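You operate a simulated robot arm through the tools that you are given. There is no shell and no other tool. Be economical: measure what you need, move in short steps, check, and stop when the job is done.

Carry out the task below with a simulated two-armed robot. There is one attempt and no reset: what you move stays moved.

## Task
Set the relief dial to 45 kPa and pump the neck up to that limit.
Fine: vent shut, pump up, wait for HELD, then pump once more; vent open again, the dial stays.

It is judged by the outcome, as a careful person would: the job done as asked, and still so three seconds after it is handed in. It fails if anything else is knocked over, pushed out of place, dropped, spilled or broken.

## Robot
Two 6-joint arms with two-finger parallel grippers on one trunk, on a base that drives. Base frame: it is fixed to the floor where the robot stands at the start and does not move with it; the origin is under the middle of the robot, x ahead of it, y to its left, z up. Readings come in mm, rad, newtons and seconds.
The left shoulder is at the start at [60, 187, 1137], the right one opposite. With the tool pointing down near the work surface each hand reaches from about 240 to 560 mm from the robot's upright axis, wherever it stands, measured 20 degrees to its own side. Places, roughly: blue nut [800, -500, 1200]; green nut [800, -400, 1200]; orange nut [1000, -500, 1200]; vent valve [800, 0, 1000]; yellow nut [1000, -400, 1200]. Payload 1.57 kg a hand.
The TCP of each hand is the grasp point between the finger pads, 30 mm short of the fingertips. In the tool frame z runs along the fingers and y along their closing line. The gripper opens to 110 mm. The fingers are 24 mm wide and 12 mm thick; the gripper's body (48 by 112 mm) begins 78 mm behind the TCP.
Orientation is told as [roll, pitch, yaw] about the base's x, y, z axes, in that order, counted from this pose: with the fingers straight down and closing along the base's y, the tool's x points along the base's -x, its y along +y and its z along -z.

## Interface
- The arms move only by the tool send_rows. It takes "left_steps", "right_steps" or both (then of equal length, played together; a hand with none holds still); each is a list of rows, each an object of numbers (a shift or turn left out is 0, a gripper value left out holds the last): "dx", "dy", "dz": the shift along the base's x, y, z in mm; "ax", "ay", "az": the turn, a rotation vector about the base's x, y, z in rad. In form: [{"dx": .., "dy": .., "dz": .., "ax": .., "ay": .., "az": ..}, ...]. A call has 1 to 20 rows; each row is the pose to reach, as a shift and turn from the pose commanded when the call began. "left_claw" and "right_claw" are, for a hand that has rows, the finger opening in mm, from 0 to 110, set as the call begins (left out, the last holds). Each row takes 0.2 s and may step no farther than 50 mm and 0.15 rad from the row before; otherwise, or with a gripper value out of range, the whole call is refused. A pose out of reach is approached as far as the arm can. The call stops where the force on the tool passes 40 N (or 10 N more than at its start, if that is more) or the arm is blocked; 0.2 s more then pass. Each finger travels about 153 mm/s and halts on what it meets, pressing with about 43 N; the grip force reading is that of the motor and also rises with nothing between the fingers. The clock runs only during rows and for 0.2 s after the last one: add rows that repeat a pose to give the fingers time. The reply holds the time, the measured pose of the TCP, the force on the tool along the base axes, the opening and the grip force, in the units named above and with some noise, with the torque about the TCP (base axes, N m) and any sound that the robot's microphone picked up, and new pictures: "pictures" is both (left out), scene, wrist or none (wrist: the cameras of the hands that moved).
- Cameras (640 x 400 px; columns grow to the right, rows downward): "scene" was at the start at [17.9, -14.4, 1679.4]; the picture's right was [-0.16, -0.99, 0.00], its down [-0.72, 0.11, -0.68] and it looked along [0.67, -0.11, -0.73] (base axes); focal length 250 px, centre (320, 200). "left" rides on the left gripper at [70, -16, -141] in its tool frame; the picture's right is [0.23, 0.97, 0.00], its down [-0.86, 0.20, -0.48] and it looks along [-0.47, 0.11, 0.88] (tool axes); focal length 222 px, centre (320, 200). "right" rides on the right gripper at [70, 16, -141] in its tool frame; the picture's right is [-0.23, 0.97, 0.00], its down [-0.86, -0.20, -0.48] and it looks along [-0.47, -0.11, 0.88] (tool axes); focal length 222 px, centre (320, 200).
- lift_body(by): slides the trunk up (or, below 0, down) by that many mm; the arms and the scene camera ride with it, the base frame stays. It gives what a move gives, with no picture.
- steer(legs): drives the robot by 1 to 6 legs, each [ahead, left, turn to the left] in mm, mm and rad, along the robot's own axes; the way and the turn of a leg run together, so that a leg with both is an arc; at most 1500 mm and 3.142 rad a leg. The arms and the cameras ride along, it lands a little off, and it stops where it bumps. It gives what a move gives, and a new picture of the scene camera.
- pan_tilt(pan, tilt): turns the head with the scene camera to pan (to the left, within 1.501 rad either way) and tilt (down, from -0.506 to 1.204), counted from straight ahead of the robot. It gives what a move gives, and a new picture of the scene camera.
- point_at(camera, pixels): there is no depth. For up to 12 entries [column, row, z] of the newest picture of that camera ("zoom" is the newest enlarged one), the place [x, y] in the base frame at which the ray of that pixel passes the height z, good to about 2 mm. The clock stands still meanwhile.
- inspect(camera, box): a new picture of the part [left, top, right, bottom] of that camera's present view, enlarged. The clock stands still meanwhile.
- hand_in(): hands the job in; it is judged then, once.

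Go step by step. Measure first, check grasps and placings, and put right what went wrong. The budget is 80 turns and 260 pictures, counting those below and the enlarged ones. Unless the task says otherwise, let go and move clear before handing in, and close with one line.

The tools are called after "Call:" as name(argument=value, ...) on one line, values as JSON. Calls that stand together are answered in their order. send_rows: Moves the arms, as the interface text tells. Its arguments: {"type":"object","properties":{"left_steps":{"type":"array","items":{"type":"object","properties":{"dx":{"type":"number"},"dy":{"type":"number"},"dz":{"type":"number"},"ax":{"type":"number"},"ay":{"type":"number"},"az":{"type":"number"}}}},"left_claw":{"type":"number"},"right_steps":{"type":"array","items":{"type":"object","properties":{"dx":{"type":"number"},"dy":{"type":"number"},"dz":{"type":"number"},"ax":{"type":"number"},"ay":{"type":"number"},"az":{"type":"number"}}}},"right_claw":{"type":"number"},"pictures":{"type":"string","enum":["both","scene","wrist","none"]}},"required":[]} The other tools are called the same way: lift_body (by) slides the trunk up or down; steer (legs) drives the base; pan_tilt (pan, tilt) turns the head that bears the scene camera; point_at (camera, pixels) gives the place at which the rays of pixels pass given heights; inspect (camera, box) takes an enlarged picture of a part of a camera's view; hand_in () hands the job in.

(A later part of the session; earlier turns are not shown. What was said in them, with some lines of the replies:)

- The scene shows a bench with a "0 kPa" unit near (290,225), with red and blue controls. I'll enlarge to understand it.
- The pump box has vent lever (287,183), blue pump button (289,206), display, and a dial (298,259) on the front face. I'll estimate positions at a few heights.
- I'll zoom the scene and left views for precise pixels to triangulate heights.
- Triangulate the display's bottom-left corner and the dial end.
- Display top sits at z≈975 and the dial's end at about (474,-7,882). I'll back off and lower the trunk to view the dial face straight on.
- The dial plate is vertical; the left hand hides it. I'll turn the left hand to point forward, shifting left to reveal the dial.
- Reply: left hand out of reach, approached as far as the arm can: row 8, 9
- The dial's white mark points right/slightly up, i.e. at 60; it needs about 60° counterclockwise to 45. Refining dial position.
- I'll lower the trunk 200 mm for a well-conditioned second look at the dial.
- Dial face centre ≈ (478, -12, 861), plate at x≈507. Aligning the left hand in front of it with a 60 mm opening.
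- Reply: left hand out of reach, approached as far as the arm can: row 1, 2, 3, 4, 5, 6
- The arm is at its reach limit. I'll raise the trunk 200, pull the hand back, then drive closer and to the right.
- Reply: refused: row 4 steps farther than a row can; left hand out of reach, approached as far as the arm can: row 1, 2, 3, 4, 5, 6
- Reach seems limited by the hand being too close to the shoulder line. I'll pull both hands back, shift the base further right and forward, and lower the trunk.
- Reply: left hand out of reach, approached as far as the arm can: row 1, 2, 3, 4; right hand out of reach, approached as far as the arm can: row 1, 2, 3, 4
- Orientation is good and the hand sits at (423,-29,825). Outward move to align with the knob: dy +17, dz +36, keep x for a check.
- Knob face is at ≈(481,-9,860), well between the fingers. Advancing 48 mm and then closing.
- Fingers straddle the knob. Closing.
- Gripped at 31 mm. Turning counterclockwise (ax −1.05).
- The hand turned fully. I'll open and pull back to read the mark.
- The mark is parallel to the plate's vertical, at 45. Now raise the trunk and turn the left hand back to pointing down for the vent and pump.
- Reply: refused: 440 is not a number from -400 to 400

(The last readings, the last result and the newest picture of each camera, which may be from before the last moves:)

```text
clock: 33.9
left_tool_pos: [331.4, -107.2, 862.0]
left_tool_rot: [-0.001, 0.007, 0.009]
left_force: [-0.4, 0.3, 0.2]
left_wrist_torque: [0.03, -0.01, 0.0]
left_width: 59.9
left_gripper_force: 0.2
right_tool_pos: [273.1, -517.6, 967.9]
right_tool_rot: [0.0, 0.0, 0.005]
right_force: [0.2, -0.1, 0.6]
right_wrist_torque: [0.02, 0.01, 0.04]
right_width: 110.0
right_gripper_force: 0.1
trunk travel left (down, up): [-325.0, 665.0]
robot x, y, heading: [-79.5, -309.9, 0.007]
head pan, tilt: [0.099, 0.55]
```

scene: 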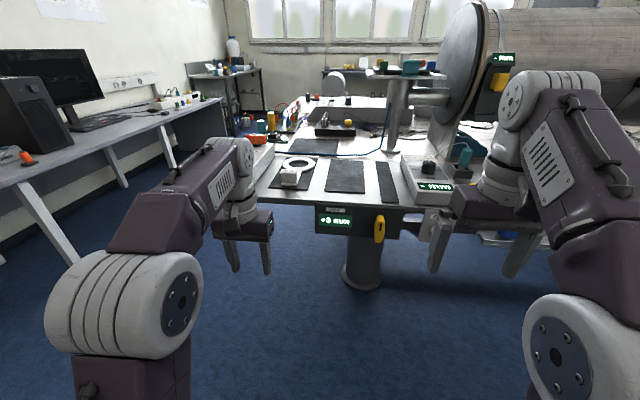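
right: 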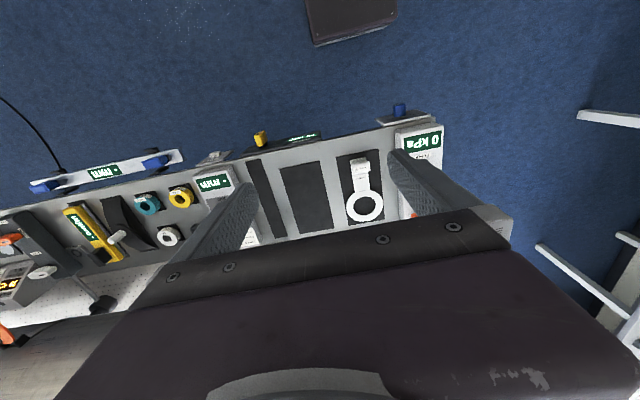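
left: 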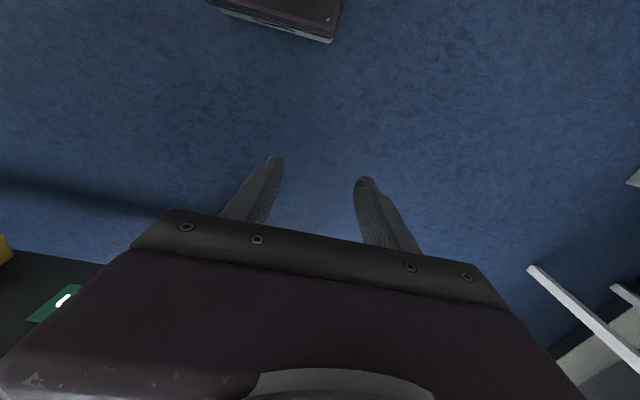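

Hands are down-pointing and clear. I'll raise the trunk, then drive left and ahead so the right arm can work on the box, away from the cylinder.

Call:
lift_body(by=400)

Call:
steer(legs=[[0, 480, 0], [270, 0, 0]])

Call:
pan_tilt(pan=-0.3, tilt=0.85)

```text
clock: 37.8
left_tool_pos: [330.3, -107.7, 1262.2]
left_tool_rot: [-0.003, 0.007, 0.009]
left_force: [0.2, -0.3, 1.0]
left_wrist_torque: [0.01, 0.01, 0.05]
left_width: 60.4
left_gripper_force: 0.1
right_tool_pos: [274.3, -517.9, 1369.2]
right_tool_rot: [0.0, -0.002, 0.005]
right_force: [-0.9, 0.0, 0.8]
right_wrist_torque: [0.01, -0.01, 0.0]
right_width: 110.0
right_gripper_force: 0.0
trunk travel left (down, up): [-725.0, 265.0]
robot x, y, heading: [-79.9, -308.6, -0.003]
head pan, tilt: [0.099, 0.55]
```

```text
clock: 42.1
left_tool_pos: [599.0, 368.1, 1263.3]
left_tool_rot: [-0.002, 0.005, 0.006]
left_force: [-0.1, -0.6, 0.0]
left_wrist_torque: [-0.07, -0.02, 0.03]
left_width: 59.9
left_gripper_force: 0.1
right_tool_pos: [540.8, -43.4, 1368.3]
right_tool_rot: [-0.001, -0.003, 0.001]
right_force: [0.3, 0.0, -0.7]
right_wrist_torque: [-0.01, 0.02, 0.01]
right_width: 110.0
right_gripper_force: 0.0
trunk travel left (down, up): [-725.0, 265.0]
robot x, y, heading: [190.8, 166.3, -0.001]
head pan, tilt: [0.099, 0.55]
```

scene: 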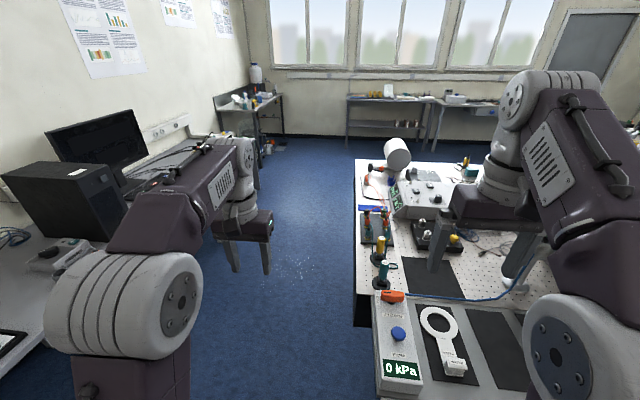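

```text
clock: 43.0
left_tool_pos: [601.4, 367.6, 1262.9]
left_tool_rot: [-0.003, 0.009, 0.006]
left_force: [0.2, -0.2, 0.1]
left_wrist_torque: [0.0, 0.01, 0.0]
left_width: 60.0
left_gripper_force: 0.1
right_tool_pos: [542.4, -42.8, 1368.1]
right_tool_rot: [0.001, -0.002, 0.001]
right_force: [0.4, -0.6, 0.0]
right_wrist_torque: [0.0, 0.01, 0.01]
right_width: 109.5
right_gripper_force: 0.0
trunk travel left (down, up): [-725.0, 265.0]
robot x, y, heading: [188.9, 168.5, 0.002]
head pan, tilt: [-0.3, 0.85]
```

scene: 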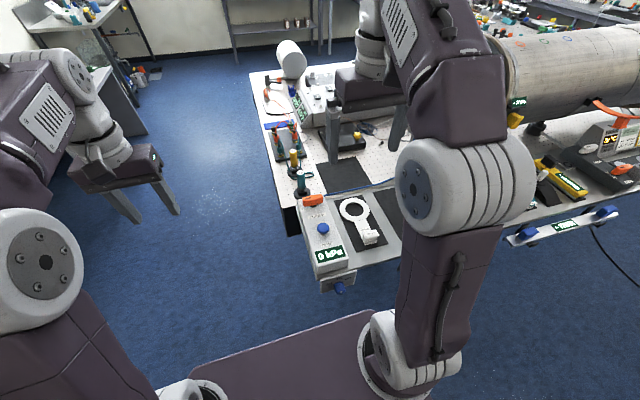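

Good view of the box. Zooming on the vent and pump.

Call:
inspect(camera="scene", box=[280, 180, 360, 270])

Call:
inspect(camera="right", box=[160, 0, 480, 240])

```text
4.44 times, centred on (320, 225) of scene
```

zoom: 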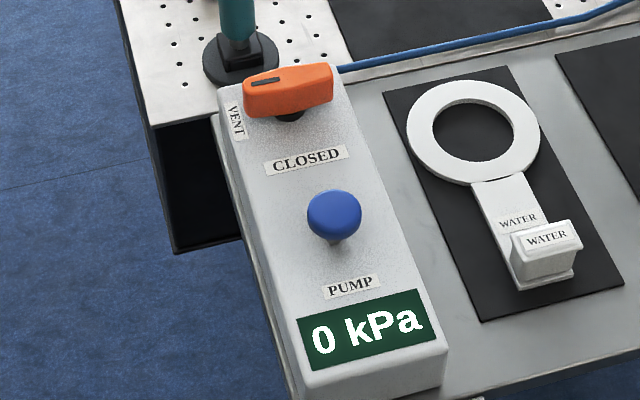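

```text
1.67 times, centred on (320, 120) of right
```

zoom: 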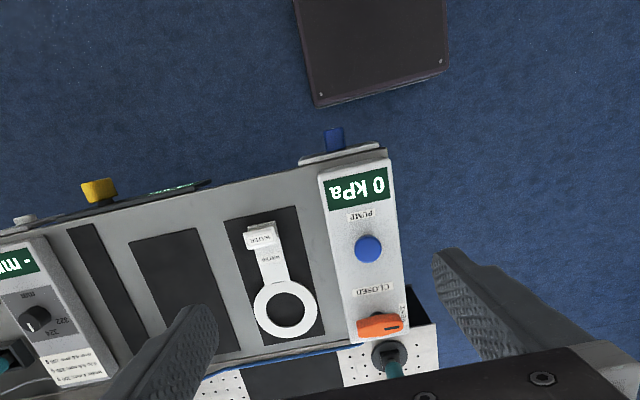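

Call:
point_at(camera="scene", pixels=[[313.2, 199.8, 1020], [313.2, 199.8, 1000], [313.2, 199.8, 980], [323.4, 227.9, 1020], [323.4, 227.9, 1000], [323.4, 227.9, 980], [303.3, 201.8, 1000], [322.9, 198.4, 1000], [302, 193, 940], [302, 193, 960]])

Call:
point_at(camera="right", pixels=[[355.9, 194.3, 1020], [355.9, 194.3, 1000], [355.9, 194.3, 980], [348.7, 148.7, 1020], [348.7, 148.7, 1000], [348.7, 148.7, 980], [369.1, 195, 1000], [342.8, 196.5, 1000], [361.3, 212.8, 940], [361.3, 212.8, 960]])

```text
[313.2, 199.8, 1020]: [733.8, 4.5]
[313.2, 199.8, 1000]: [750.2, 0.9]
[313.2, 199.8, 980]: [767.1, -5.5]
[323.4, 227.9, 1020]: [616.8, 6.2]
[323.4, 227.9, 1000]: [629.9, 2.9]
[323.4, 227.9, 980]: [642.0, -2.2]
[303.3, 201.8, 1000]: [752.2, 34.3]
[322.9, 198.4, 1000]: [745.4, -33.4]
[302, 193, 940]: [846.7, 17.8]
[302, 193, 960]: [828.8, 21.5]
```

```text
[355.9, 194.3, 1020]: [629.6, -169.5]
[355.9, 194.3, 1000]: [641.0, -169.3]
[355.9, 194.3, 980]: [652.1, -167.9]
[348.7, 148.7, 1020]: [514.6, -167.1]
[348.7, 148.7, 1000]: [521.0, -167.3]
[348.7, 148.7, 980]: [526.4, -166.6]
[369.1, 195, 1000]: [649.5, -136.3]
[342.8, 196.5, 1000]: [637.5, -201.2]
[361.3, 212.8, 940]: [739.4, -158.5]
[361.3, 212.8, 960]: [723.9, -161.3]
```

Vent handle ≈ (737, 2, ~1018), 68 mm long across y with its mark toward VENT (left); CLOSED is toward −x, so turn +90°. Pump knob ≈ (620, 5, ~1018). Drive 90 mm closer and yaw the right hand −90° to straddle the handle.

Call:
steer(legs=[[90, 0, 0]])

Call:
send_rows(right_steps=[{"az": -0.143, "dx": 8, "dy": 4, "dz": -15}, {"az": -0.286, "dx": 16, "dy": 8, "dz": -30}, {"az": -0.428, "dx": 24, "dy": 12, "dz": -45}, {"az": -0.571, "dx": 32, "dy": 16, "dz": -60}, {"az": -0.714, "dx": 40, "dy": 20, "dz": -75}, {"az": -0.857, "dx": 48, "dy": 24, "dz": -90}, {"az": -1.0, "dx": 56, "dy": 28, "dz": -105}, {"az": -1.142, "dx": 64, "dy": 32, "dz": -120}, {"az": -1.285, "dx": 72, "dy": 36, "dz": -135}, {"az": -1.428, "dx": 80, "dy": 40, "dz": -150}, {"az": -1.571, "dx": 88, "dy": 44, "dz": -165}])

```text
clock: 44.1
left_tool_pos: [687.2, 367.8, 1263.0]
left_tool_rot: [-0.004, 0.005, 0.007]
left_force: [1.0, 0.7, 0.2]
left_wrist_torque: [0.0, -0.01, -0.03]
left_width: 60.1
left_gripper_force: 0.1
right_tool_pos: [630.5, -43.1, 1368.0]
right_tool_rot: [0.001, -0.003, 0.003]
right_force: [-0.2, 0.3, 0.6]
right_wrist_torque: [-0.01, -0.02, -0.02]
right_width: 109.7
right_gripper_force: 0.1
trunk travel left (down, up): [-725.0, 265.0]
robot x, y, heading: [281.6, 167.0, -0.005]
head pan, tilt: [-0.3, 0.85]
```

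scene: 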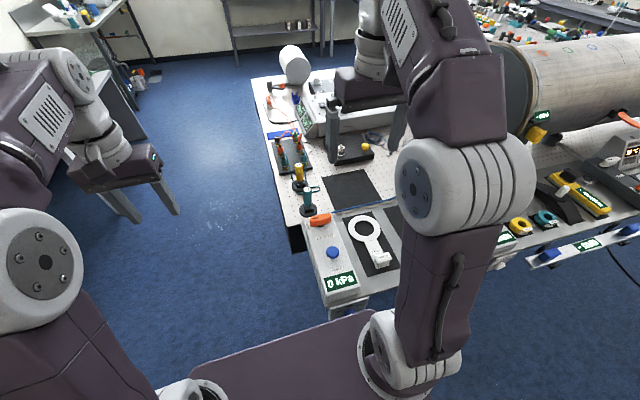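

```text
clock: 46.5
left_tool_pos: [690.0, 368.5, 1262.1]
left_tool_rot: [-0.003, 0.006, 0.007]
left_force: [0.4, 0.0, 0.0]
left_wrist_torque: [0.0, 0.01, 0.0]
left_width: 60.2
left_gripper_force: 0.1
right_tool_pos: [719.7, 1.5, 1206.9]
right_tool_rot: [0.001, -0.001, -1.569]
right_force: [-0.1, -0.3, 0.4]
right_wrist_torque: [0.05, 0.0, 0.0]
right_width: 109.8
right_gripper_force: 0.1
trunk travel left (down, up): [-725.0, 265.0]
robot x, y, heading: [281.0, 168.4, 0.001]
head pan, tilt: [-0.3, 0.85]
```

scene: 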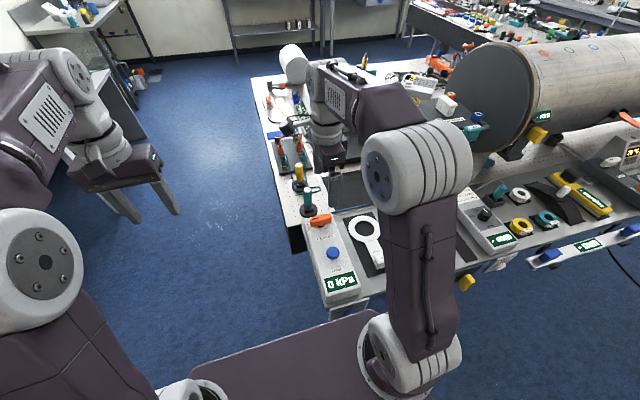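
right: 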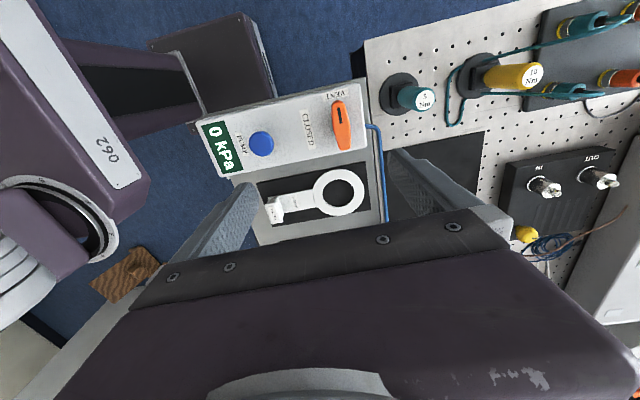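

Call:
inspect(camera="right", box=[190, 60, 450, 220])

Call:
inspect(camera="scene", box=[285, 190, 375, 290])

Call:
point_at(camera="right", pixels=[[342, 126, 1020], [342, 126, 1000], [262, 144, 1020], [262, 144, 1000], [416, 97, 1050], [416, 97, 1100]])

Call:
point_at(camera="scene", pixels=[[321, 220, 1020], [321, 220, 1000], [333, 253, 1020], [333, 253, 1000]])

```text
2.46 times, centred on (320, 140) of right
```

zoom: 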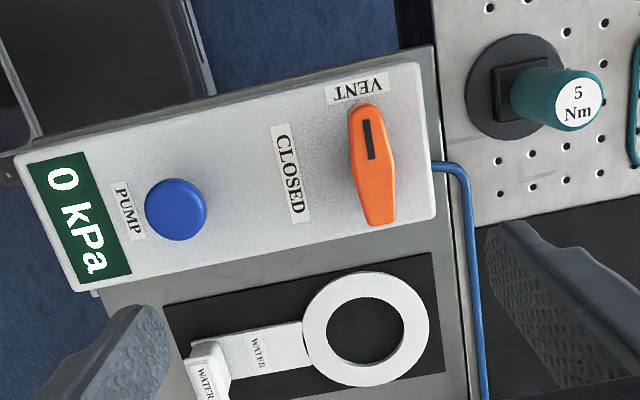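

```text
4.00 times, centred on (330, 240) of scene
```

zoom: 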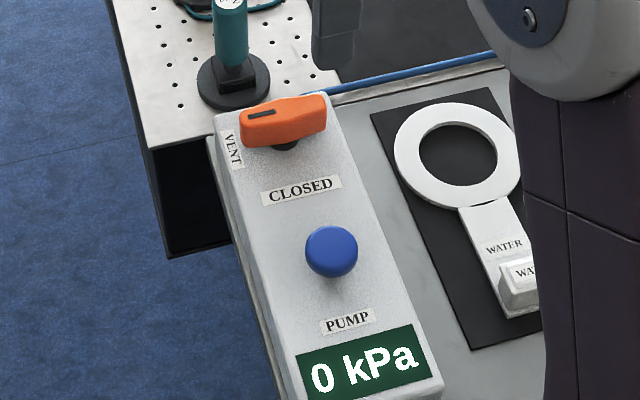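

```text
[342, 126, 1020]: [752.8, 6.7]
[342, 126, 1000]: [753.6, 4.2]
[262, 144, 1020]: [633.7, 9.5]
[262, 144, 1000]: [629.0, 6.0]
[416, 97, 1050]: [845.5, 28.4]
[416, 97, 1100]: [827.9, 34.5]
```

```text
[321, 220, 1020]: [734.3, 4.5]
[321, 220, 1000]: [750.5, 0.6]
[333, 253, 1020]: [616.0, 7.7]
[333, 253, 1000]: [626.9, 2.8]
```

Vent handle centre ≈ (752, 4, top ~1000); pump ≈ (630, 6, ~998). Descending with 60 mm opening to straddle the handle.

Call:
send_rows(right_steps=[{"dx": 16, "dz": -20}, {"dx": 32, "dy": 2, "dz": -50}, {"dx": 32, "dy": 2, "dz": -95}, {"dx": 32, "dy": 2, "dz": -130}, {"dx": 32, "dy": 2, "dz": -160}, {"dx": 32, "dy": 2, "dz": -160}], right_claw=60)

Call:
inspect(camera="right", box=[190, 60, 450, 220])

Call:
inspect(camera="scene", box=[285, 170, 375, 270])

```text
clock: 47.9
left_tool_pos: [688.1, 367.9, 1263.6]
left_tool_rot: [-0.002, 0.007, 0.006]
left_force: [0.3, 0.3, 1.0]
left_wrist_torque: [-0.01, 0.0, -0.01]
left_width: 60.1
left_gripper_force: 0.2
right_tool_pos: [751.9, 4.4, 1047.2]
right_tool_rot: [0.001, -0.002, -1.567]
right_force: [0.1, 0.1, -0.6]
right_wrist_torque: [0.0, -0.04, -0.04]
right_width: 60.0
right_gripper_force: 0.0
trunk travel left (down, up): [-725.0, 265.0]
robot x, y, heading: [284.6, 169.3, 0.0]
head pan, tilt: [-0.3, 0.85]
```

scene: 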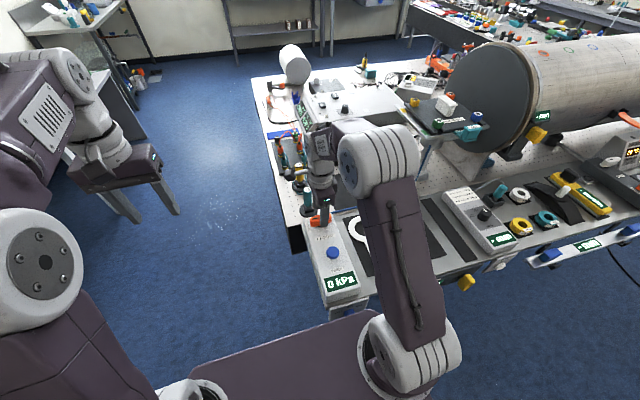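
right: 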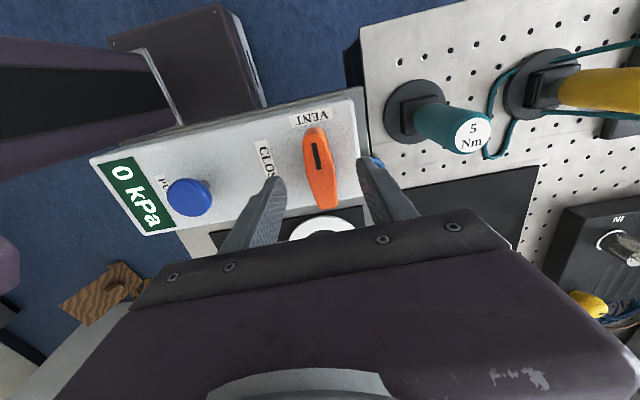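

```text
2.46 times, centred on (320, 140) of right
```

zoom: 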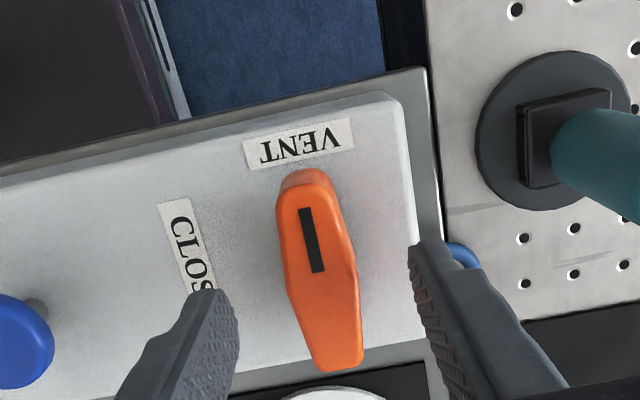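

```text
4.00 times, centred on (330, 220) of scene
```

zoom: 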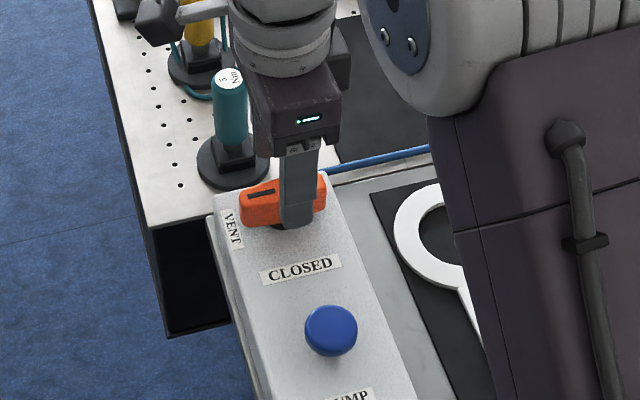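

Call:
point_at(camera="right", pixels=[[320.8, 168, 1000], [314.5, 132.5, 1000], [328, 206, 1000], [281, 189, 975]])

```text
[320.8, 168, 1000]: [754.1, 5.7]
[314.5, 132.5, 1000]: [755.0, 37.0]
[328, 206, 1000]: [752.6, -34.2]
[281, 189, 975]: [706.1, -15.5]
```

Handle centre (754, 2), ends at y +37/−34. Lowering 36 mm and closing.

Call:
send_rows(right_steps=[{"dx": 2, "dy": -2, "dz": -20}, {"dx": 2, "dy": -2, "dz": -36}, {"dx": 2, "dy": -2, "dz": -36}], pictures="none")

Call:
send_rows(right_steps=[{}, {}, {}], right_claw=5, pictures="wrist")

```text
clock: 48.7
left_tool_pos: [689.5, 369.4, 1263.2]
left_tool_rot: [-0.003, 0.007, 0.008]
left_force: [1.0, 0.8, 0.7]
left_wrist_torque: [-0.01, 0.0, -0.01]
left_width: 60.3
left_gripper_force: 0.1
right_tool_pos: [754.4, 1.2, 1011.5]
right_tool_rot: [0.001, -0.003, -1.569]
right_force: [-0.6, 0.0, -0.1]
right_wrist_torque: [-0.03, 0.01, 0.0]
right_width: 59.7
right_gripper_force: 0.1
trunk travel left (down, up): [-725.0, 265.0]
robot x, y, heading: [281.6, 166.9, 0.007]
head pan, tilt: [-0.3, 0.85]
```

```text
clock: 49.5
left_tool_pos: [688.8, 368.3, 1262.8]
left_tool_rot: [-0.006, 0.007, 0.008]
left_force: [-0.1, 0.8, -0.8]
left_wrist_torque: [-0.03, 0.0, 0.0]
left_width: 60.1
left_gripper_force: 0.1
right_tool_pos: [752.5, 2.1, 1010.2]
right_tool_rot: [-0.001, -0.002, -1.569]
right_force: [-3.2, 1.2, -4.4]
right_wrist_torque: [-0.03, -0.45, -0.01]
right_width: 26.0
right_gripper_force: 37.5
trunk travel left (down, up): [-725.0, 265.0]
robot x, y, heading: [284.0, 168.6, 0.004]
head pan, tilt: [-0.3, 0.85]
```

right: 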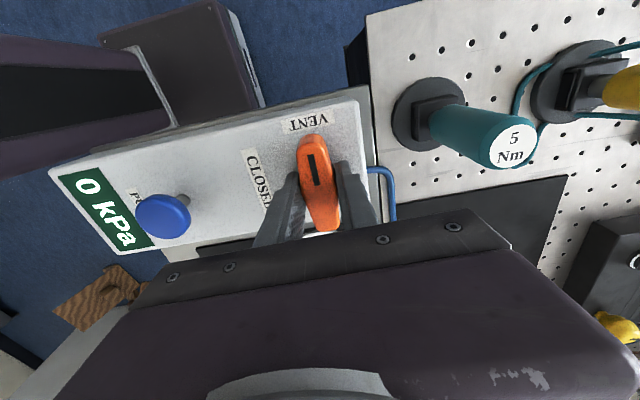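

Gripped at 26 mm. Turning the vent +90°.

Call:
send_rows(right_steps=[{"dx": -1, "az": 0.13}, {"dx": -1, "az": 0.26}, {"dx": -1, "az": 0.39}, {"dx": -1, "az": 0.52}, {"dx": -1, "az": 0.65}, {"dx": -1, "az": 0.78}, {"dx": -1, "az": 0.91}, {"dx": -1, "az": 1.04}, {"dx": -1, "az": 1.17}, {"dx": -1, "az": 1.3}, {"dx": -1, "az": 1.44}, {"dx": -1, "az": 1.571}, {"dx": -1, "az": 1.571}], pictures="both")

Call:
inspect(camera="scene", box=[285, 180, 375, 290])

```text
clock: 52.3
left_tool_pos: [687.6, 369.7, 1261.7]
left_tool_rot: [-0.004, 0.005, 0.007]
left_force: [0.1, -0.7, -0.4]
left_wrist_torque: [0.02, 0.03, 0.03]
left_width: 60.1
left_gripper_force: 0.0
right_tool_pos: [753.6, 3.9, 1006.4]
right_tool_rot: [-0.001, -0.004, 0.005]
right_force: [11.0, 3.9, 17.9]
right_wrist_torque: [0.71, -0.63, 0.01]
right_width: 25.5
right_gripper_force: 37.0
trunk travel left (down, up): [-725.0, 265.0]
robot x, y, heading: [282.0, 166.8, 0.004]
head pan, tilt: [-0.3, 0.85]
```

scene: 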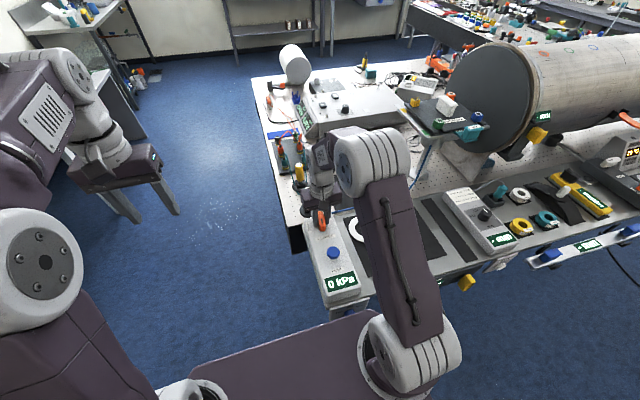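
right: 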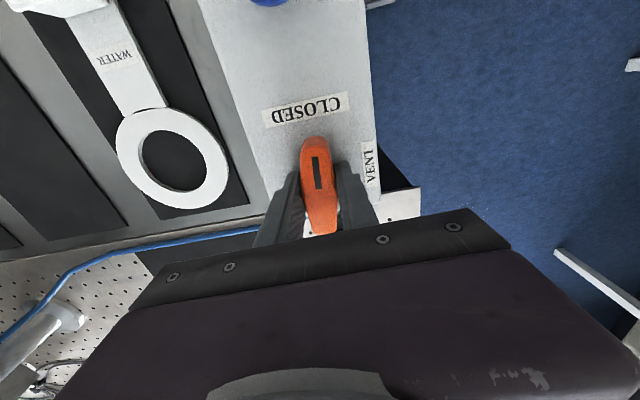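

```text
3.64 times, centred on (330, 235) of scene
```

zoom: 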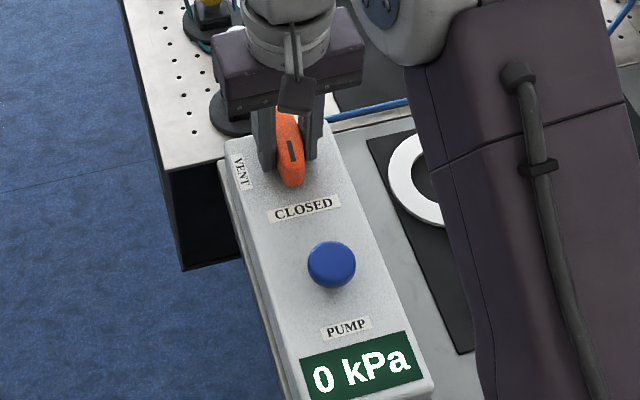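

The vent points at CLOSED. Release, rise and go above the pump with fingers closed.

Call:
send_rows(right_steps=[{}, {}, {"dz": 40}, {"dz": 80}, {"dz": 80, "dx": -45}, {"dz": 80, "dx": -90}, {"dz": 80, "dx": -123}], right_claw=60, pictures="none")

Call:
send_rows(right_steps=[{}, {}, {"dz": -35}, {"dz": -35}], right_claw=0, pictures="both")

Call:
inspect(camera="scene", box=[285, 180, 375, 290])

```text
clock: 53.9
left_tool_pos: [688.6, 368.8, 1263.7]
left_tool_rot: [-0.004, 0.006, 0.007]
left_force: [-1.0, -0.5, -0.5]
left_wrist_torque: [0.01, -0.01, -0.02]
left_width: 60.1
left_gripper_force: 0.0
right_tool_pos: [628.6, -1.4, 1090.1]
right_tool_rot: [0.0, -0.004, 0.003]
right_force: [-0.4, 1.0, 0.3]
right_wrist_torque: [0.02, -0.01, -0.02]
right_width: 59.8
right_gripper_force: 0.1
trunk travel left (down, up): [-725.0, 265.0]
robot x, y, heading: [282.1, 169.8, -0.0]
head pan, tilt: [-0.3, 0.85]
```

```text
clock: 54.9
left_tool_pos: [688.6, 369.4, 1263.4]
left_tool_rot: [-0.003, 0.007, 0.009]
left_force: [-0.8, 0.3, -0.1]
left_wrist_torque: [-0.03, -0.04, 0.03]
left_width: 60.0
left_gripper_force: 0.0
right_tool_pos: [630.6, -0.3, 1055.5]
right_tool_rot: [0.0, -0.002, 0.003]
right_force: [-0.1, 0.4, 0.2]
right_wrist_torque: [0.03, 0.0, 0.02]
right_width: 0.1
right_gripper_force: 21.3
trunk travel left (down, up): [-725.0, 265.0]
robot x, y, heading: [279.9, 167.2, 0.006]
head pan, tilt: [-0.3, 0.85]
```

scene: 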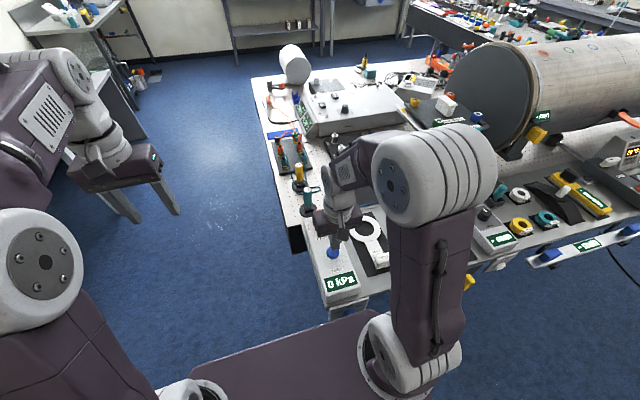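
right: 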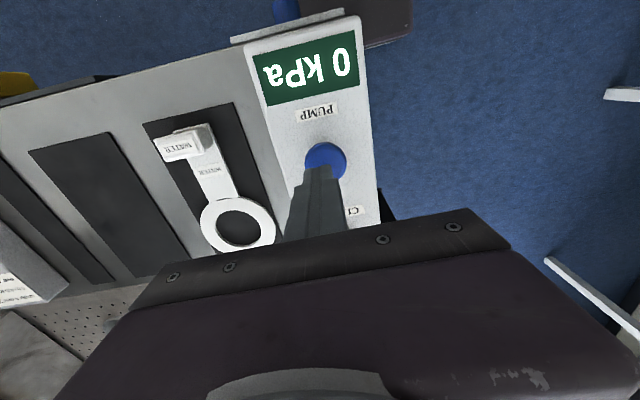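

```text
3.64 times, centred on (330, 235) of scene
```

zoom: 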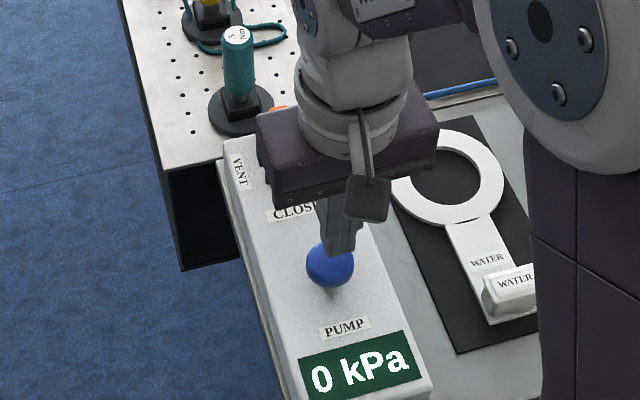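

Call:
point_at(camera="right", pixels=[[325, 160, 1000], [325, 160, 990], [325, 178, 1025]])

Call:
point_at(camera="scene", pixels=[[332.7, 252.5, 1000], [332.7, 252.5, 990]])

```text
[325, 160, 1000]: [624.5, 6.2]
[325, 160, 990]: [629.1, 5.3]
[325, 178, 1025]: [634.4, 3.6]
```

```text
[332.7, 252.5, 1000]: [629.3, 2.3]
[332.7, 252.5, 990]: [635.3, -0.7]
```

Pump knob centre ≈ (628, 4, ~998). First stroke: press down gradually and see.

Call:
send_rows(right_steps=[{"dx": -2, "dy": 4, "dz": -15}, {"dx": -2, "dy": 4, "dz": -26}, {"dx": -2, "dy": 4, "dz": -32}, {"dx": -2, "dy": 4, "dz": -38}, {"dx": -2, "dy": 4, "dz": -43}], pictures="wrist")

```text
clock: 55.9
left_tool_pos: [684.2, 368.3, 1265.3]
left_tool_rot: [-0.004, 0.002, 0.004]
left_force: [-0.7, 1.6, -0.4]
left_wrist_torque: [-0.06, 0.0, 0.01]
left_width: 60.0
left_gripper_force: 0.0
right_tool_pos: [628.0, 5.5, 1022.6]
right_tool_rot: [0.001, -0.019, 0.004]
right_force: [-4.3, -0.3, 36.2]
right_wrist_torque: [0.02, 0.11, 0.13]
right_width: 0.1
right_gripper_force: 21.2
trunk travel left (down, up): [-725.0, 265.0]
robot x, y, heading: [281.1, 165.3, 0.004]
head pan, tilt: [-0.3, 0.85]
heard: click
stopped in row 4 (right hand): the force on the tool passed its limit at 44 N (the readings are from after the stop); the commanded pose is now the measured one
```

right: 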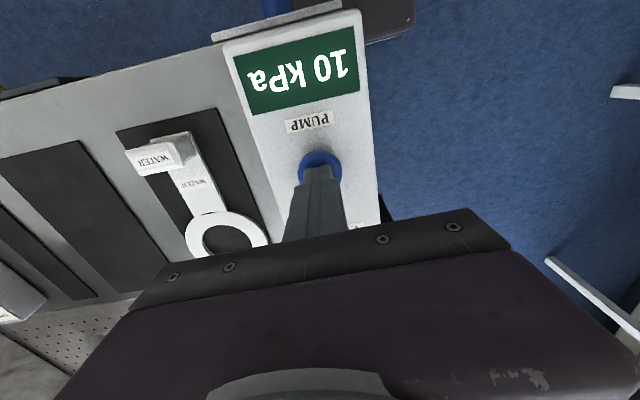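

Click, 10 kPa. Next stroke, ending raised.

Call:
send_rows(right_steps=[{"dz": 14}, {"dz": 24}, {"dz": 24}, {"dz": 12}, {"dz": 5}, {"dz": 1}, {"dz": 1}, {"dz": 14}, {"dz": 24}], pictures="wrist")

```text
clock: 57.9
left_tool_pos: [687.2, 368.4, 1265.3]
left_tool_rot: [-0.004, 0.006, 0.008]
left_force: [0.0, -0.5, -0.7]
left_wrist_torque: [0.01, 0.01, -0.05]
left_width: 60.0
left_gripper_force: 0.1
right_tool_pos: [627.9, 5.2, 1044.0]
right_tool_rot: [0.0, -0.011, 0.003]
right_force: [-0.4, 1.2, -1.4]
right_wrist_torque: [0.02, -0.03, 0.0]
right_width: 0.0
right_gripper_force: 20.8
trunk travel left (down, up): [-725.0, 265.0]
robot x, y, heading: [282.8, 167.5, 0.002]
head pan, tilt: [-0.3, 0.85]
heard: click
```

right: 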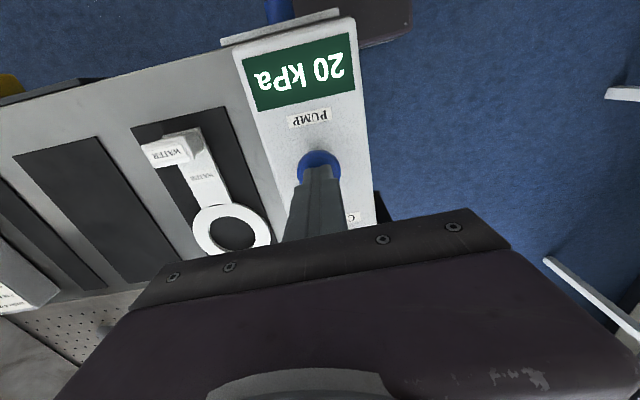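

20 kPa. Two more strokes in one call.

Call:
send_rows(right_steps=[{"dz": -12}, {"dz": -19}, {"dz": -23}, {"dz": -23}, {"dz": -10}, {"dz": 0}, {"dz": 0}, {"dz": -12}, {"dz": -19}, {"dz": -23}, {"dz": -23}, {"dz": -10}, {"dz": 0}], pictures="wrist")

```text
clock: 60.7
left_tool_pos: [687.9, 369.0, 1262.9]
left_tool_rot: [-0.003, 0.005, 0.008]
left_force: [0.7, 0.0, 0.4]
left_wrist_torque: [0.04, -0.03, 0.02]
left_width: 60.2
left_gripper_force: 0.1
right_tool_pos: [628.2, 5.4, 1042.6]
right_tool_rot: [-0.001, -0.011, 0.004]
right_force: [-0.3, -0.3, -0.5]
right_wrist_torque: [-0.01, 0.0, 0.01]
right_width: 0.0
right_gripper_force: 21.9
trunk travel left (down, up): [-725.0, 265.0]
robot x, y, heading: [278.6, 167.5, 0.008]
head pan, tilt: [-0.3, 0.85]
heard: click, click
```

right: 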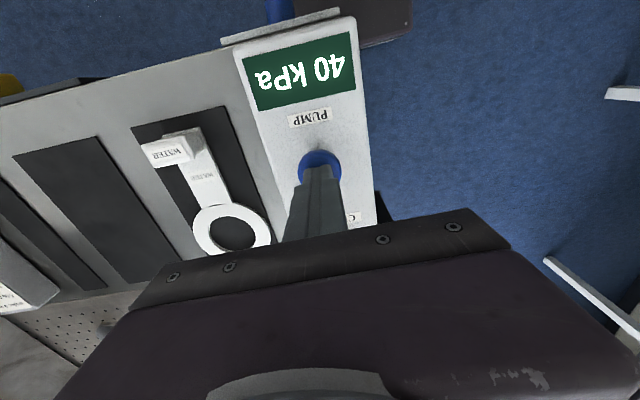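

40 kPa. One more stroke should reach 45.

Call:
send_rows(right_steps=[{"dz": -12}, {"dz": -19}, {"dz": -23}, {"dz": -23}, {"dz": -10}, {"dz": 0}], pictures="wrist")

```text
clock: 62.1
left_tool_pos: [688.4, 368.6, 1263.7]
left_tool_rot: [-0.004, 0.004, 0.005]
left_force: [0.6, 0.5, 0.5]
left_wrist_torque: [-0.01, -0.04, 0.05]
left_width: 60.1
left_gripper_force: 0.1
right_tool_pos: [630.1, 5.0, 1042.9]
right_tool_rot: [0.0, -0.009, 0.005]
right_force: [1.0, -0.4, 0.6]
right_wrist_torque: [0.03, -0.06, 0.0]
right_width: 0.2
right_gripper_force: 21.0
trunk travel left (down, up): [-725.0, 265.0]
robot x, y, heading: [282.7, 170.1, 0.006]
head pan, tilt: [-0.3, 0.85]
heard: click
```

right: 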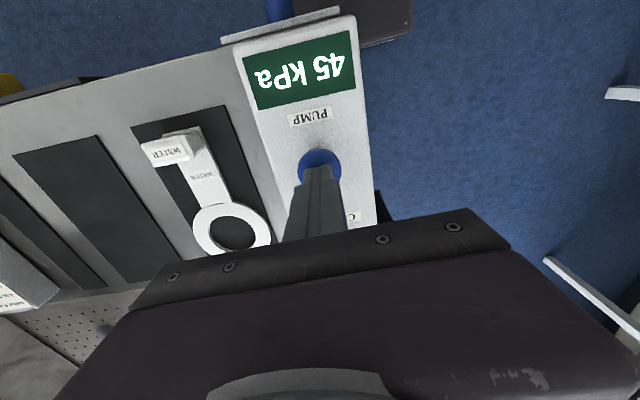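

45 kPa. Now wait for HELD.

Call:
send_rows(right_steps=[{}, {}, {}, {}, {}, {}, {}, {}, {}, {}], pictures="wrist")

```text
clock: 64.3
left_tool_pos: [690.5, 367.1, 1262.7]
left_tool_rot: [-0.004, 0.008, 0.008]
left_force: [-0.9, -0.2, 0.4]
left_wrist_torque: [-0.01, 0.01, -0.01]
left_width: 60.2
left_gripper_force: 0.0
right_tool_pos: [630.6, 5.1, 1042.9]
right_tool_rot: [0.001, -0.01, 0.002]
right_force: [-0.4, -0.1, 0.5]
right_wrist_torque: [0.01, -0.02, -0.03]
right_width: 0.0
right_gripper_force: 21.1
trunk travel left (down, up): [-725.0, 265.0]
robot x, y, heading: [279.4, 167.3, 0.003]
head pan, tilt: [-0.3, 0.85]
```

right: 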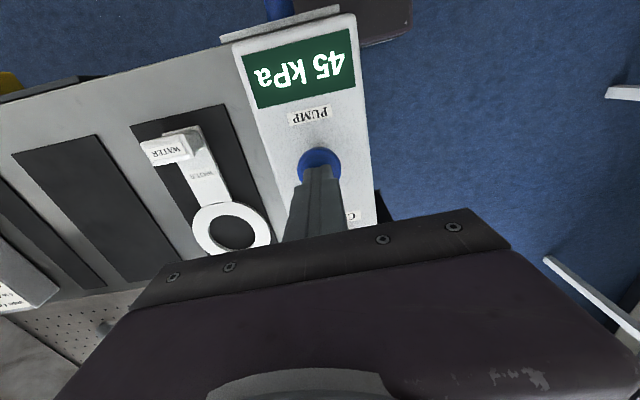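

Still "45 kPa"; waiting longer.

Call:
send_rows(right_steps=[{}, {}, {}, {}, {}, {}, {}, {}, {}, {}, {}, {}, {}, {}, {}, {}, {}, {}, {}, {}], pictures="both")

```text
clock: 68.5
left_tool_pos: [689.1, 368.2, 1263.6]
left_tool_rot: [-0.005, 0.005, 0.007]
left_force: [-0.3, -0.8, -0.7]
left_wrist_torque: [-0.01, 0.02, -0.01]
left_width: 60.0
left_gripper_force: 0.0
right_tool_pos: [631.2, 5.7, 1042.9]
right_tool_rot: [0.0, -0.011, 0.004]
right_force: [-0.3, -0.4, -0.2]
right_wrist_torque: [-0.02, -0.01, -0.04]
right_width: 0.1
right_gripper_force: 21.6
trunk travel left (down, up): [-725.0, 265.0]
robot x, y, heading: [284.5, 167.2, 0.003]
head pan, tilt: [-0.3, 0.85]
```

scene: 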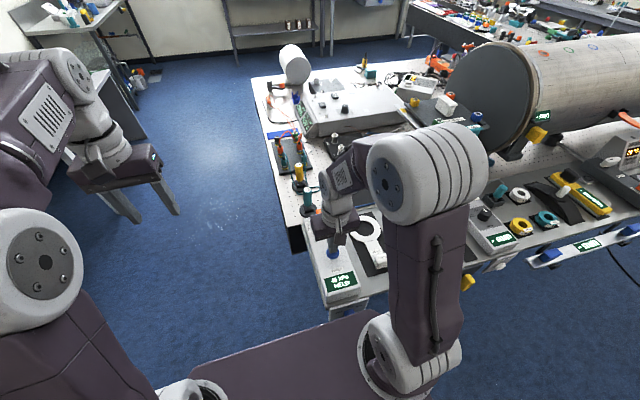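
right: 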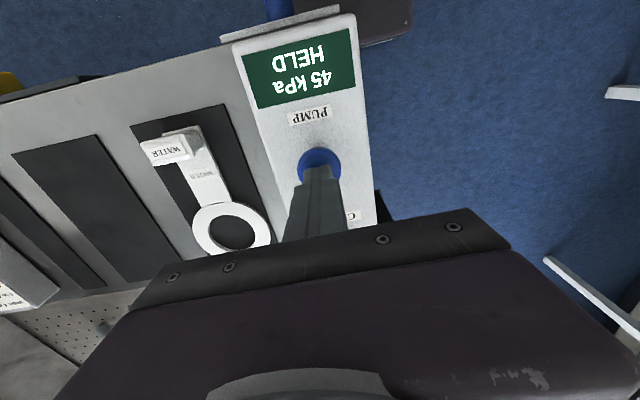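

The display reads "45 kPa HELD". One more pump stroke, as asked.

Call:
send_rows(right_steps=[{"dz": -12}, {"dz": -19}, {"dz": -23}, {"dz": -23}, {"dz": -10}, {"dz": 0}], pictures="wrist")

```text
clock: 69.9
left_tool_pos: [688.8, 368.2, 1263.1]
left_tool_rot: [-0.004, 0.007, 0.007]
left_force: [-0.3, -0.6, 0.5]
left_wrist_torque: [0.02, -0.02, 0.0]
left_width: 60.0
left_gripper_force: 0.0
right_tool_pos: [630.3, 5.5, 1043.6]
right_tool_rot: [-0.001, -0.012, 0.003]
right_force: [0.3, -0.1, 0.4]
right_wrist_torque: [0.02, -0.02, -0.02]
right_width: 0.1
right_gripper_force: 21.1
trunk travel left (down, up): [-725.0, 265.0]
robot x, y, heading: [283.4, 167.4, 0.003]
head pan, tilt: [-0.3, 0.85]
heard: click
```

right: 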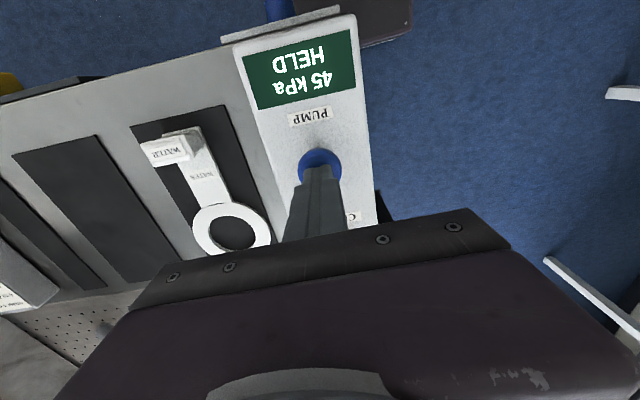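

Stroke clicked. Now reopen the vent: rise, open the fingers, and move back above the handle (yaw 0).

Call:
send_rows(right_steps=[{"dz": 45}, {"dz": 45, "dx": 45}, {"dz": 45, "dx": 90}, {"dz": 45, "dx": 123, "dy": -3}, {"dz": 10, "dx": 123, "dy": -3}, {"dz": 10, "dx": 123, "dy": -3}], right_claw=60, pictures="wrist")

Call:
inspect(camera="right", box=[190, 60, 450, 220])

```text
clock: 71.3
left_tool_pos: [689.2, 368.2, 1261.6]
left_tool_rot: [-0.002, 0.006, 0.008]
left_force: [-0.7, 0.0, 0.1]
left_wrist_torque: [-0.02, 0.01, 0.02]
left_width: 59.8
left_gripper_force: 0.0
right_tool_pos: [751.7, -1.3, 1053.1]
right_tool_rot: [-0.001, -0.01, 0.003]
right_force: [0.0, 0.7, 0.5]
right_wrist_torque: [0.0, -0.01, 0.0]
right_width: 60.0
right_gripper_force: 0.1
trunk travel left (down, up): [-725.0, 265.0]
robot x, y, heading: [282.6, 169.4, 0.005]
head pan, tilt: [-0.3, 0.85]
```

right: 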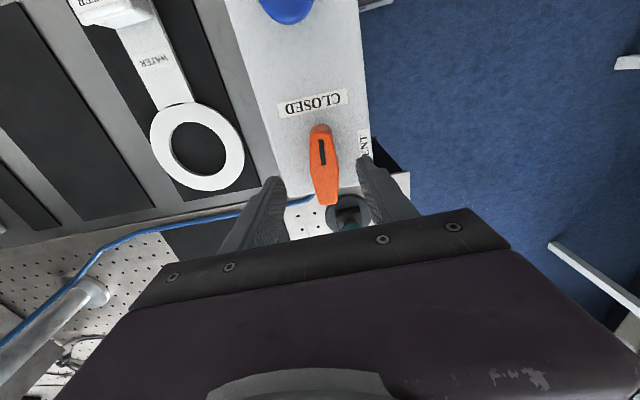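

```text
2.46 times, centred on (320, 140) of right
```

zoom: 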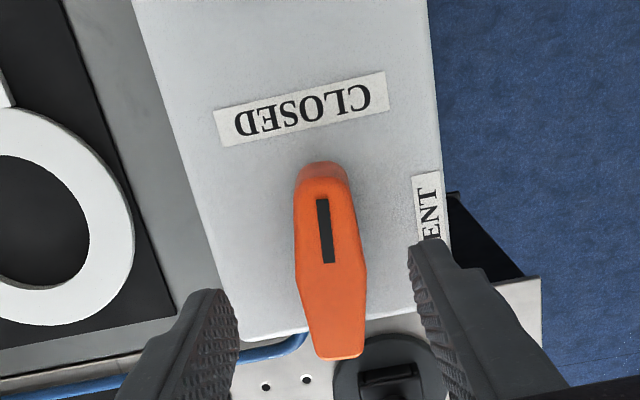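

Straddling again; lower and grip, then turn −90°.

Call:
send_rows(right_steps=[{"dx": 2, "dy": 4, "dz": -20}, {"dx": 2, "dy": 4, "dz": -42}, {"dx": 2, "dy": 4, "dz": -42}], pictures="none")

Call:
send_rows(right_steps=[{}, {}, {}], right_claw=5, pictures="wrist")

```text
clock: 72.1
left_tool_pos: [689.0, 368.8, 1263.4]
left_tool_rot: [-0.003, 0.007, 0.007]
left_force: [0.4, -0.3, -0.5]
left_wrist_torque: [0.03, -0.03, 0.03]
left_width: 60.1
left_gripper_force: 0.1
right_tool_pos: [755.1, 5.1, 1011.0]
right_tool_rot: [0.002, -0.011, 0.004]
right_force: [0.1, 0.4, 0.0]
right_wrist_torque: [0.01, 0.01, 0.03]
right_width: 60.3
right_gripper_force: 0.1
trunk travel left (down, up): [-725.0, 265.0]
robot x, y, heading: [281.2, 167.2, 0.004]
head pan, tilt: [-0.3, 0.85]
```

```text
clock: 72.9
left_tool_pos: [689.8, 366.1, 1263.3]
left_tool_rot: [-0.002, 0.008, 0.005]
left_force: [-0.3, 0.3, -0.4]
left_wrist_torque: [0.01, -0.03, 0.0]
left_width: 60.0
left_gripper_force: 0.1
right_tool_pos: [755.6, 2.6, 1010.5]
right_tool_rot: [0.001, -0.012, 0.003]
right_force: [0.6, -9.2, 2.4]
right_wrist_torque: [-0.62, 0.36, -0.01]
right_width: 25.8
right_gripper_force: 36.8
trunk travel left (down, up): [-725.0, 265.0]
robot x, y, heading: [282.1, 165.5, 0.002]
head pan, tilt: [-0.3, 0.85]
```

right: 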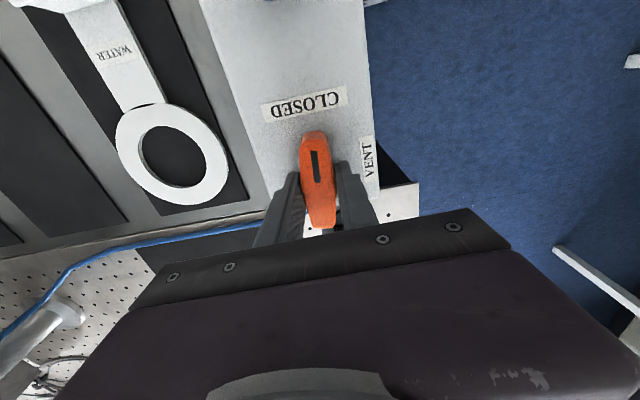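

Call:
send_rows(right_steps=[{"dx": -1, "dy": -2, "az": -0.13}, {"dx": -1, "dy": -2, "az": -0.26}, {"dx": -1, "dy": -2, "az": -0.39}, {"dx": -1, "dy": -2, "az": -0.52}, {"dx": -1, "dy": -2, "az": -0.65}, {"dx": -1, "dy": -2, "az": -0.78}, {"dx": -1, "dy": -2, "az": -0.91}, {"dx": -1, "dy": -2, "az": -1.04}, {"dx": -1, "dy": -2, "az": -1.17}, {"dx": -1, "dy": -2, "az": -1.3}, {"dx": -1, "dy": -2, "az": -1.44}, {"dx": -1, "dy": -2, "az": -1.571}, {"dx": -1, "dy": -2, "az": -1.571}], pictures="wrist")

```text
clock: 75.7
left_tool_pos: [687.7, 362.9, 1264.8]
left_tool_rot: [0.001, 0.004, 0.007]
left_force: [0.3, 0.2, 0.2]
left_wrist_torque: [0.01, 0.01, 0.02]
left_width: 59.9
left_gripper_force: 0.1
right_tool_pos: [752.9, 2.3, 1010.3]
right_tool_rot: [-0.003, -0.007, -1.569]
right_force: [-5.4, -19.1, 5.7]
right_wrist_torque: [-0.17, 0.06, 0.04]
right_width: 25.7
right_gripper_force: 37.2
trunk travel left (down, up): [-725.0, 265.0]
robot x, y, heading: [280.4, 167.7, 0.002]
head pan, tilt: [-0.3, 0.85]
```

right: 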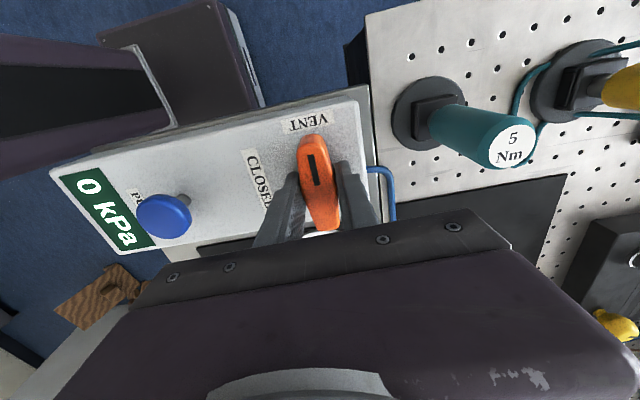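

Vent is back to VENT and the display shows 0 kPa. Release and rise clear.

Call:
send_rows(right_steps=[{}, {}, {"dz": 30}, {"dz": 70}, {"dz": 115}, {"dz": 160}, {"dz": 200}], right_claw=60, pictures="both")

Call:
inspect(camera="right", box=[160, 40, 480, 240])

Call:
inspect(camera="scene", box=[285, 200, 395, 330])

```text
clock: 77.3
left_tool_pos: [689.2, 368.3, 1263.2]
left_tool_rot: [-0.004, 0.005, 0.006]
left_force: [0.2, -0.5, 0.5]
left_wrist_torque: [-0.02, 0.0, 0.02]
left_width: 59.9
left_gripper_force: 0.1
right_tool_pos: [753.9, 5.9, 1209.7]
right_tool_rot: [-0.001, -0.009, -1.566]
right_force: [-0.4, 0.9, 0.2]
right_wrist_torque: [0.03, 0.0, -0.01]
right_width: 60.1
right_gripper_force: 0.0
trunk travel left (down, up): [-725.0, 265.0]
robot x, y, heading: [280.9, 168.3, 0.002]
head pan, tilt: [-0.3, 0.85]
```

scene: 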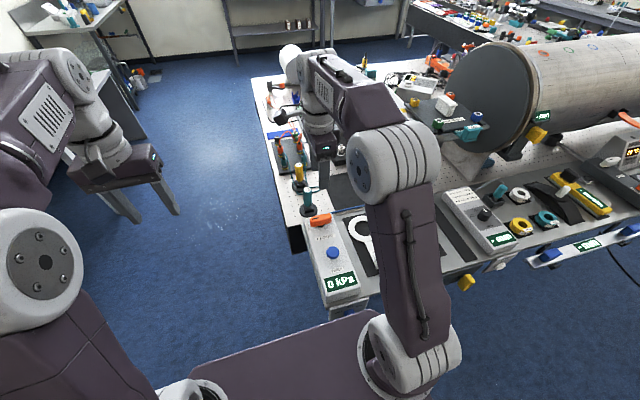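
right: 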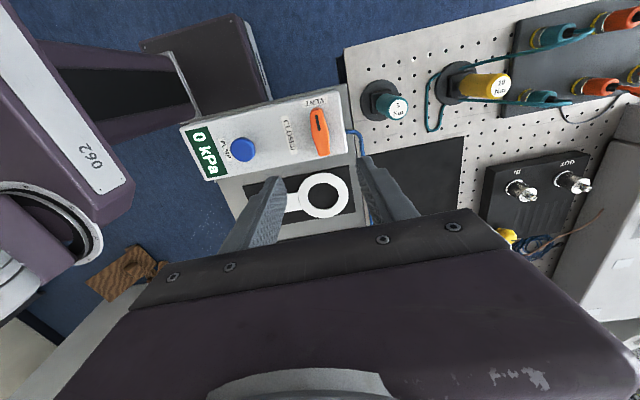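

```text
2.00 times, centred on (320, 140) of right
```

zoom: 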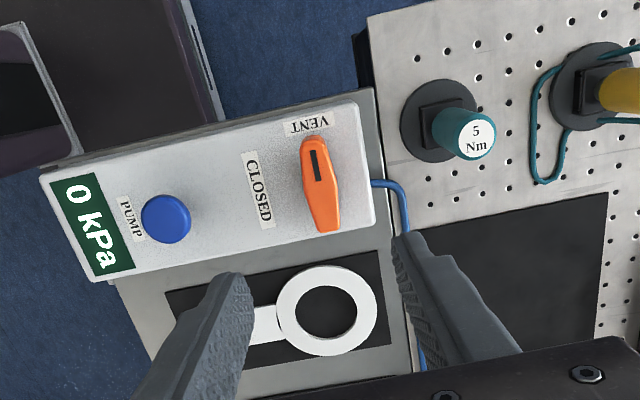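

```text
3.08 times, centred on (340, 265) of scene
```

zoom: 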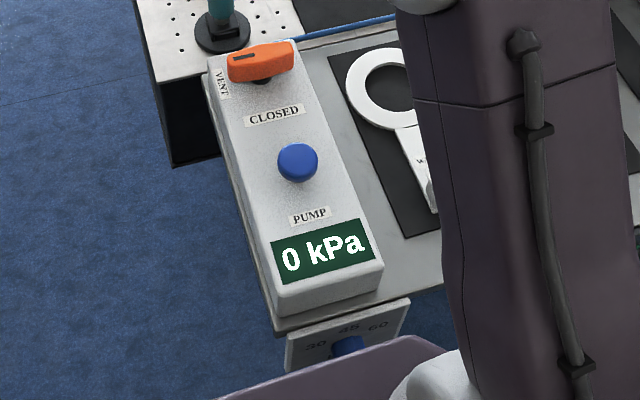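

The vent is at VENT, the display reads 0 kPa, the dial was left at 45, and both hands are clear. Handing in.

Call:
hand_in()

```text
The job is handed in.
```

The relief dial is set to 45 kPa. With the vent shut I pumped the neck up to 45 kPa, waited for HELD, and gave one more stroke. The vent is open again, the display reads 0 kPa, and the job is handed in.
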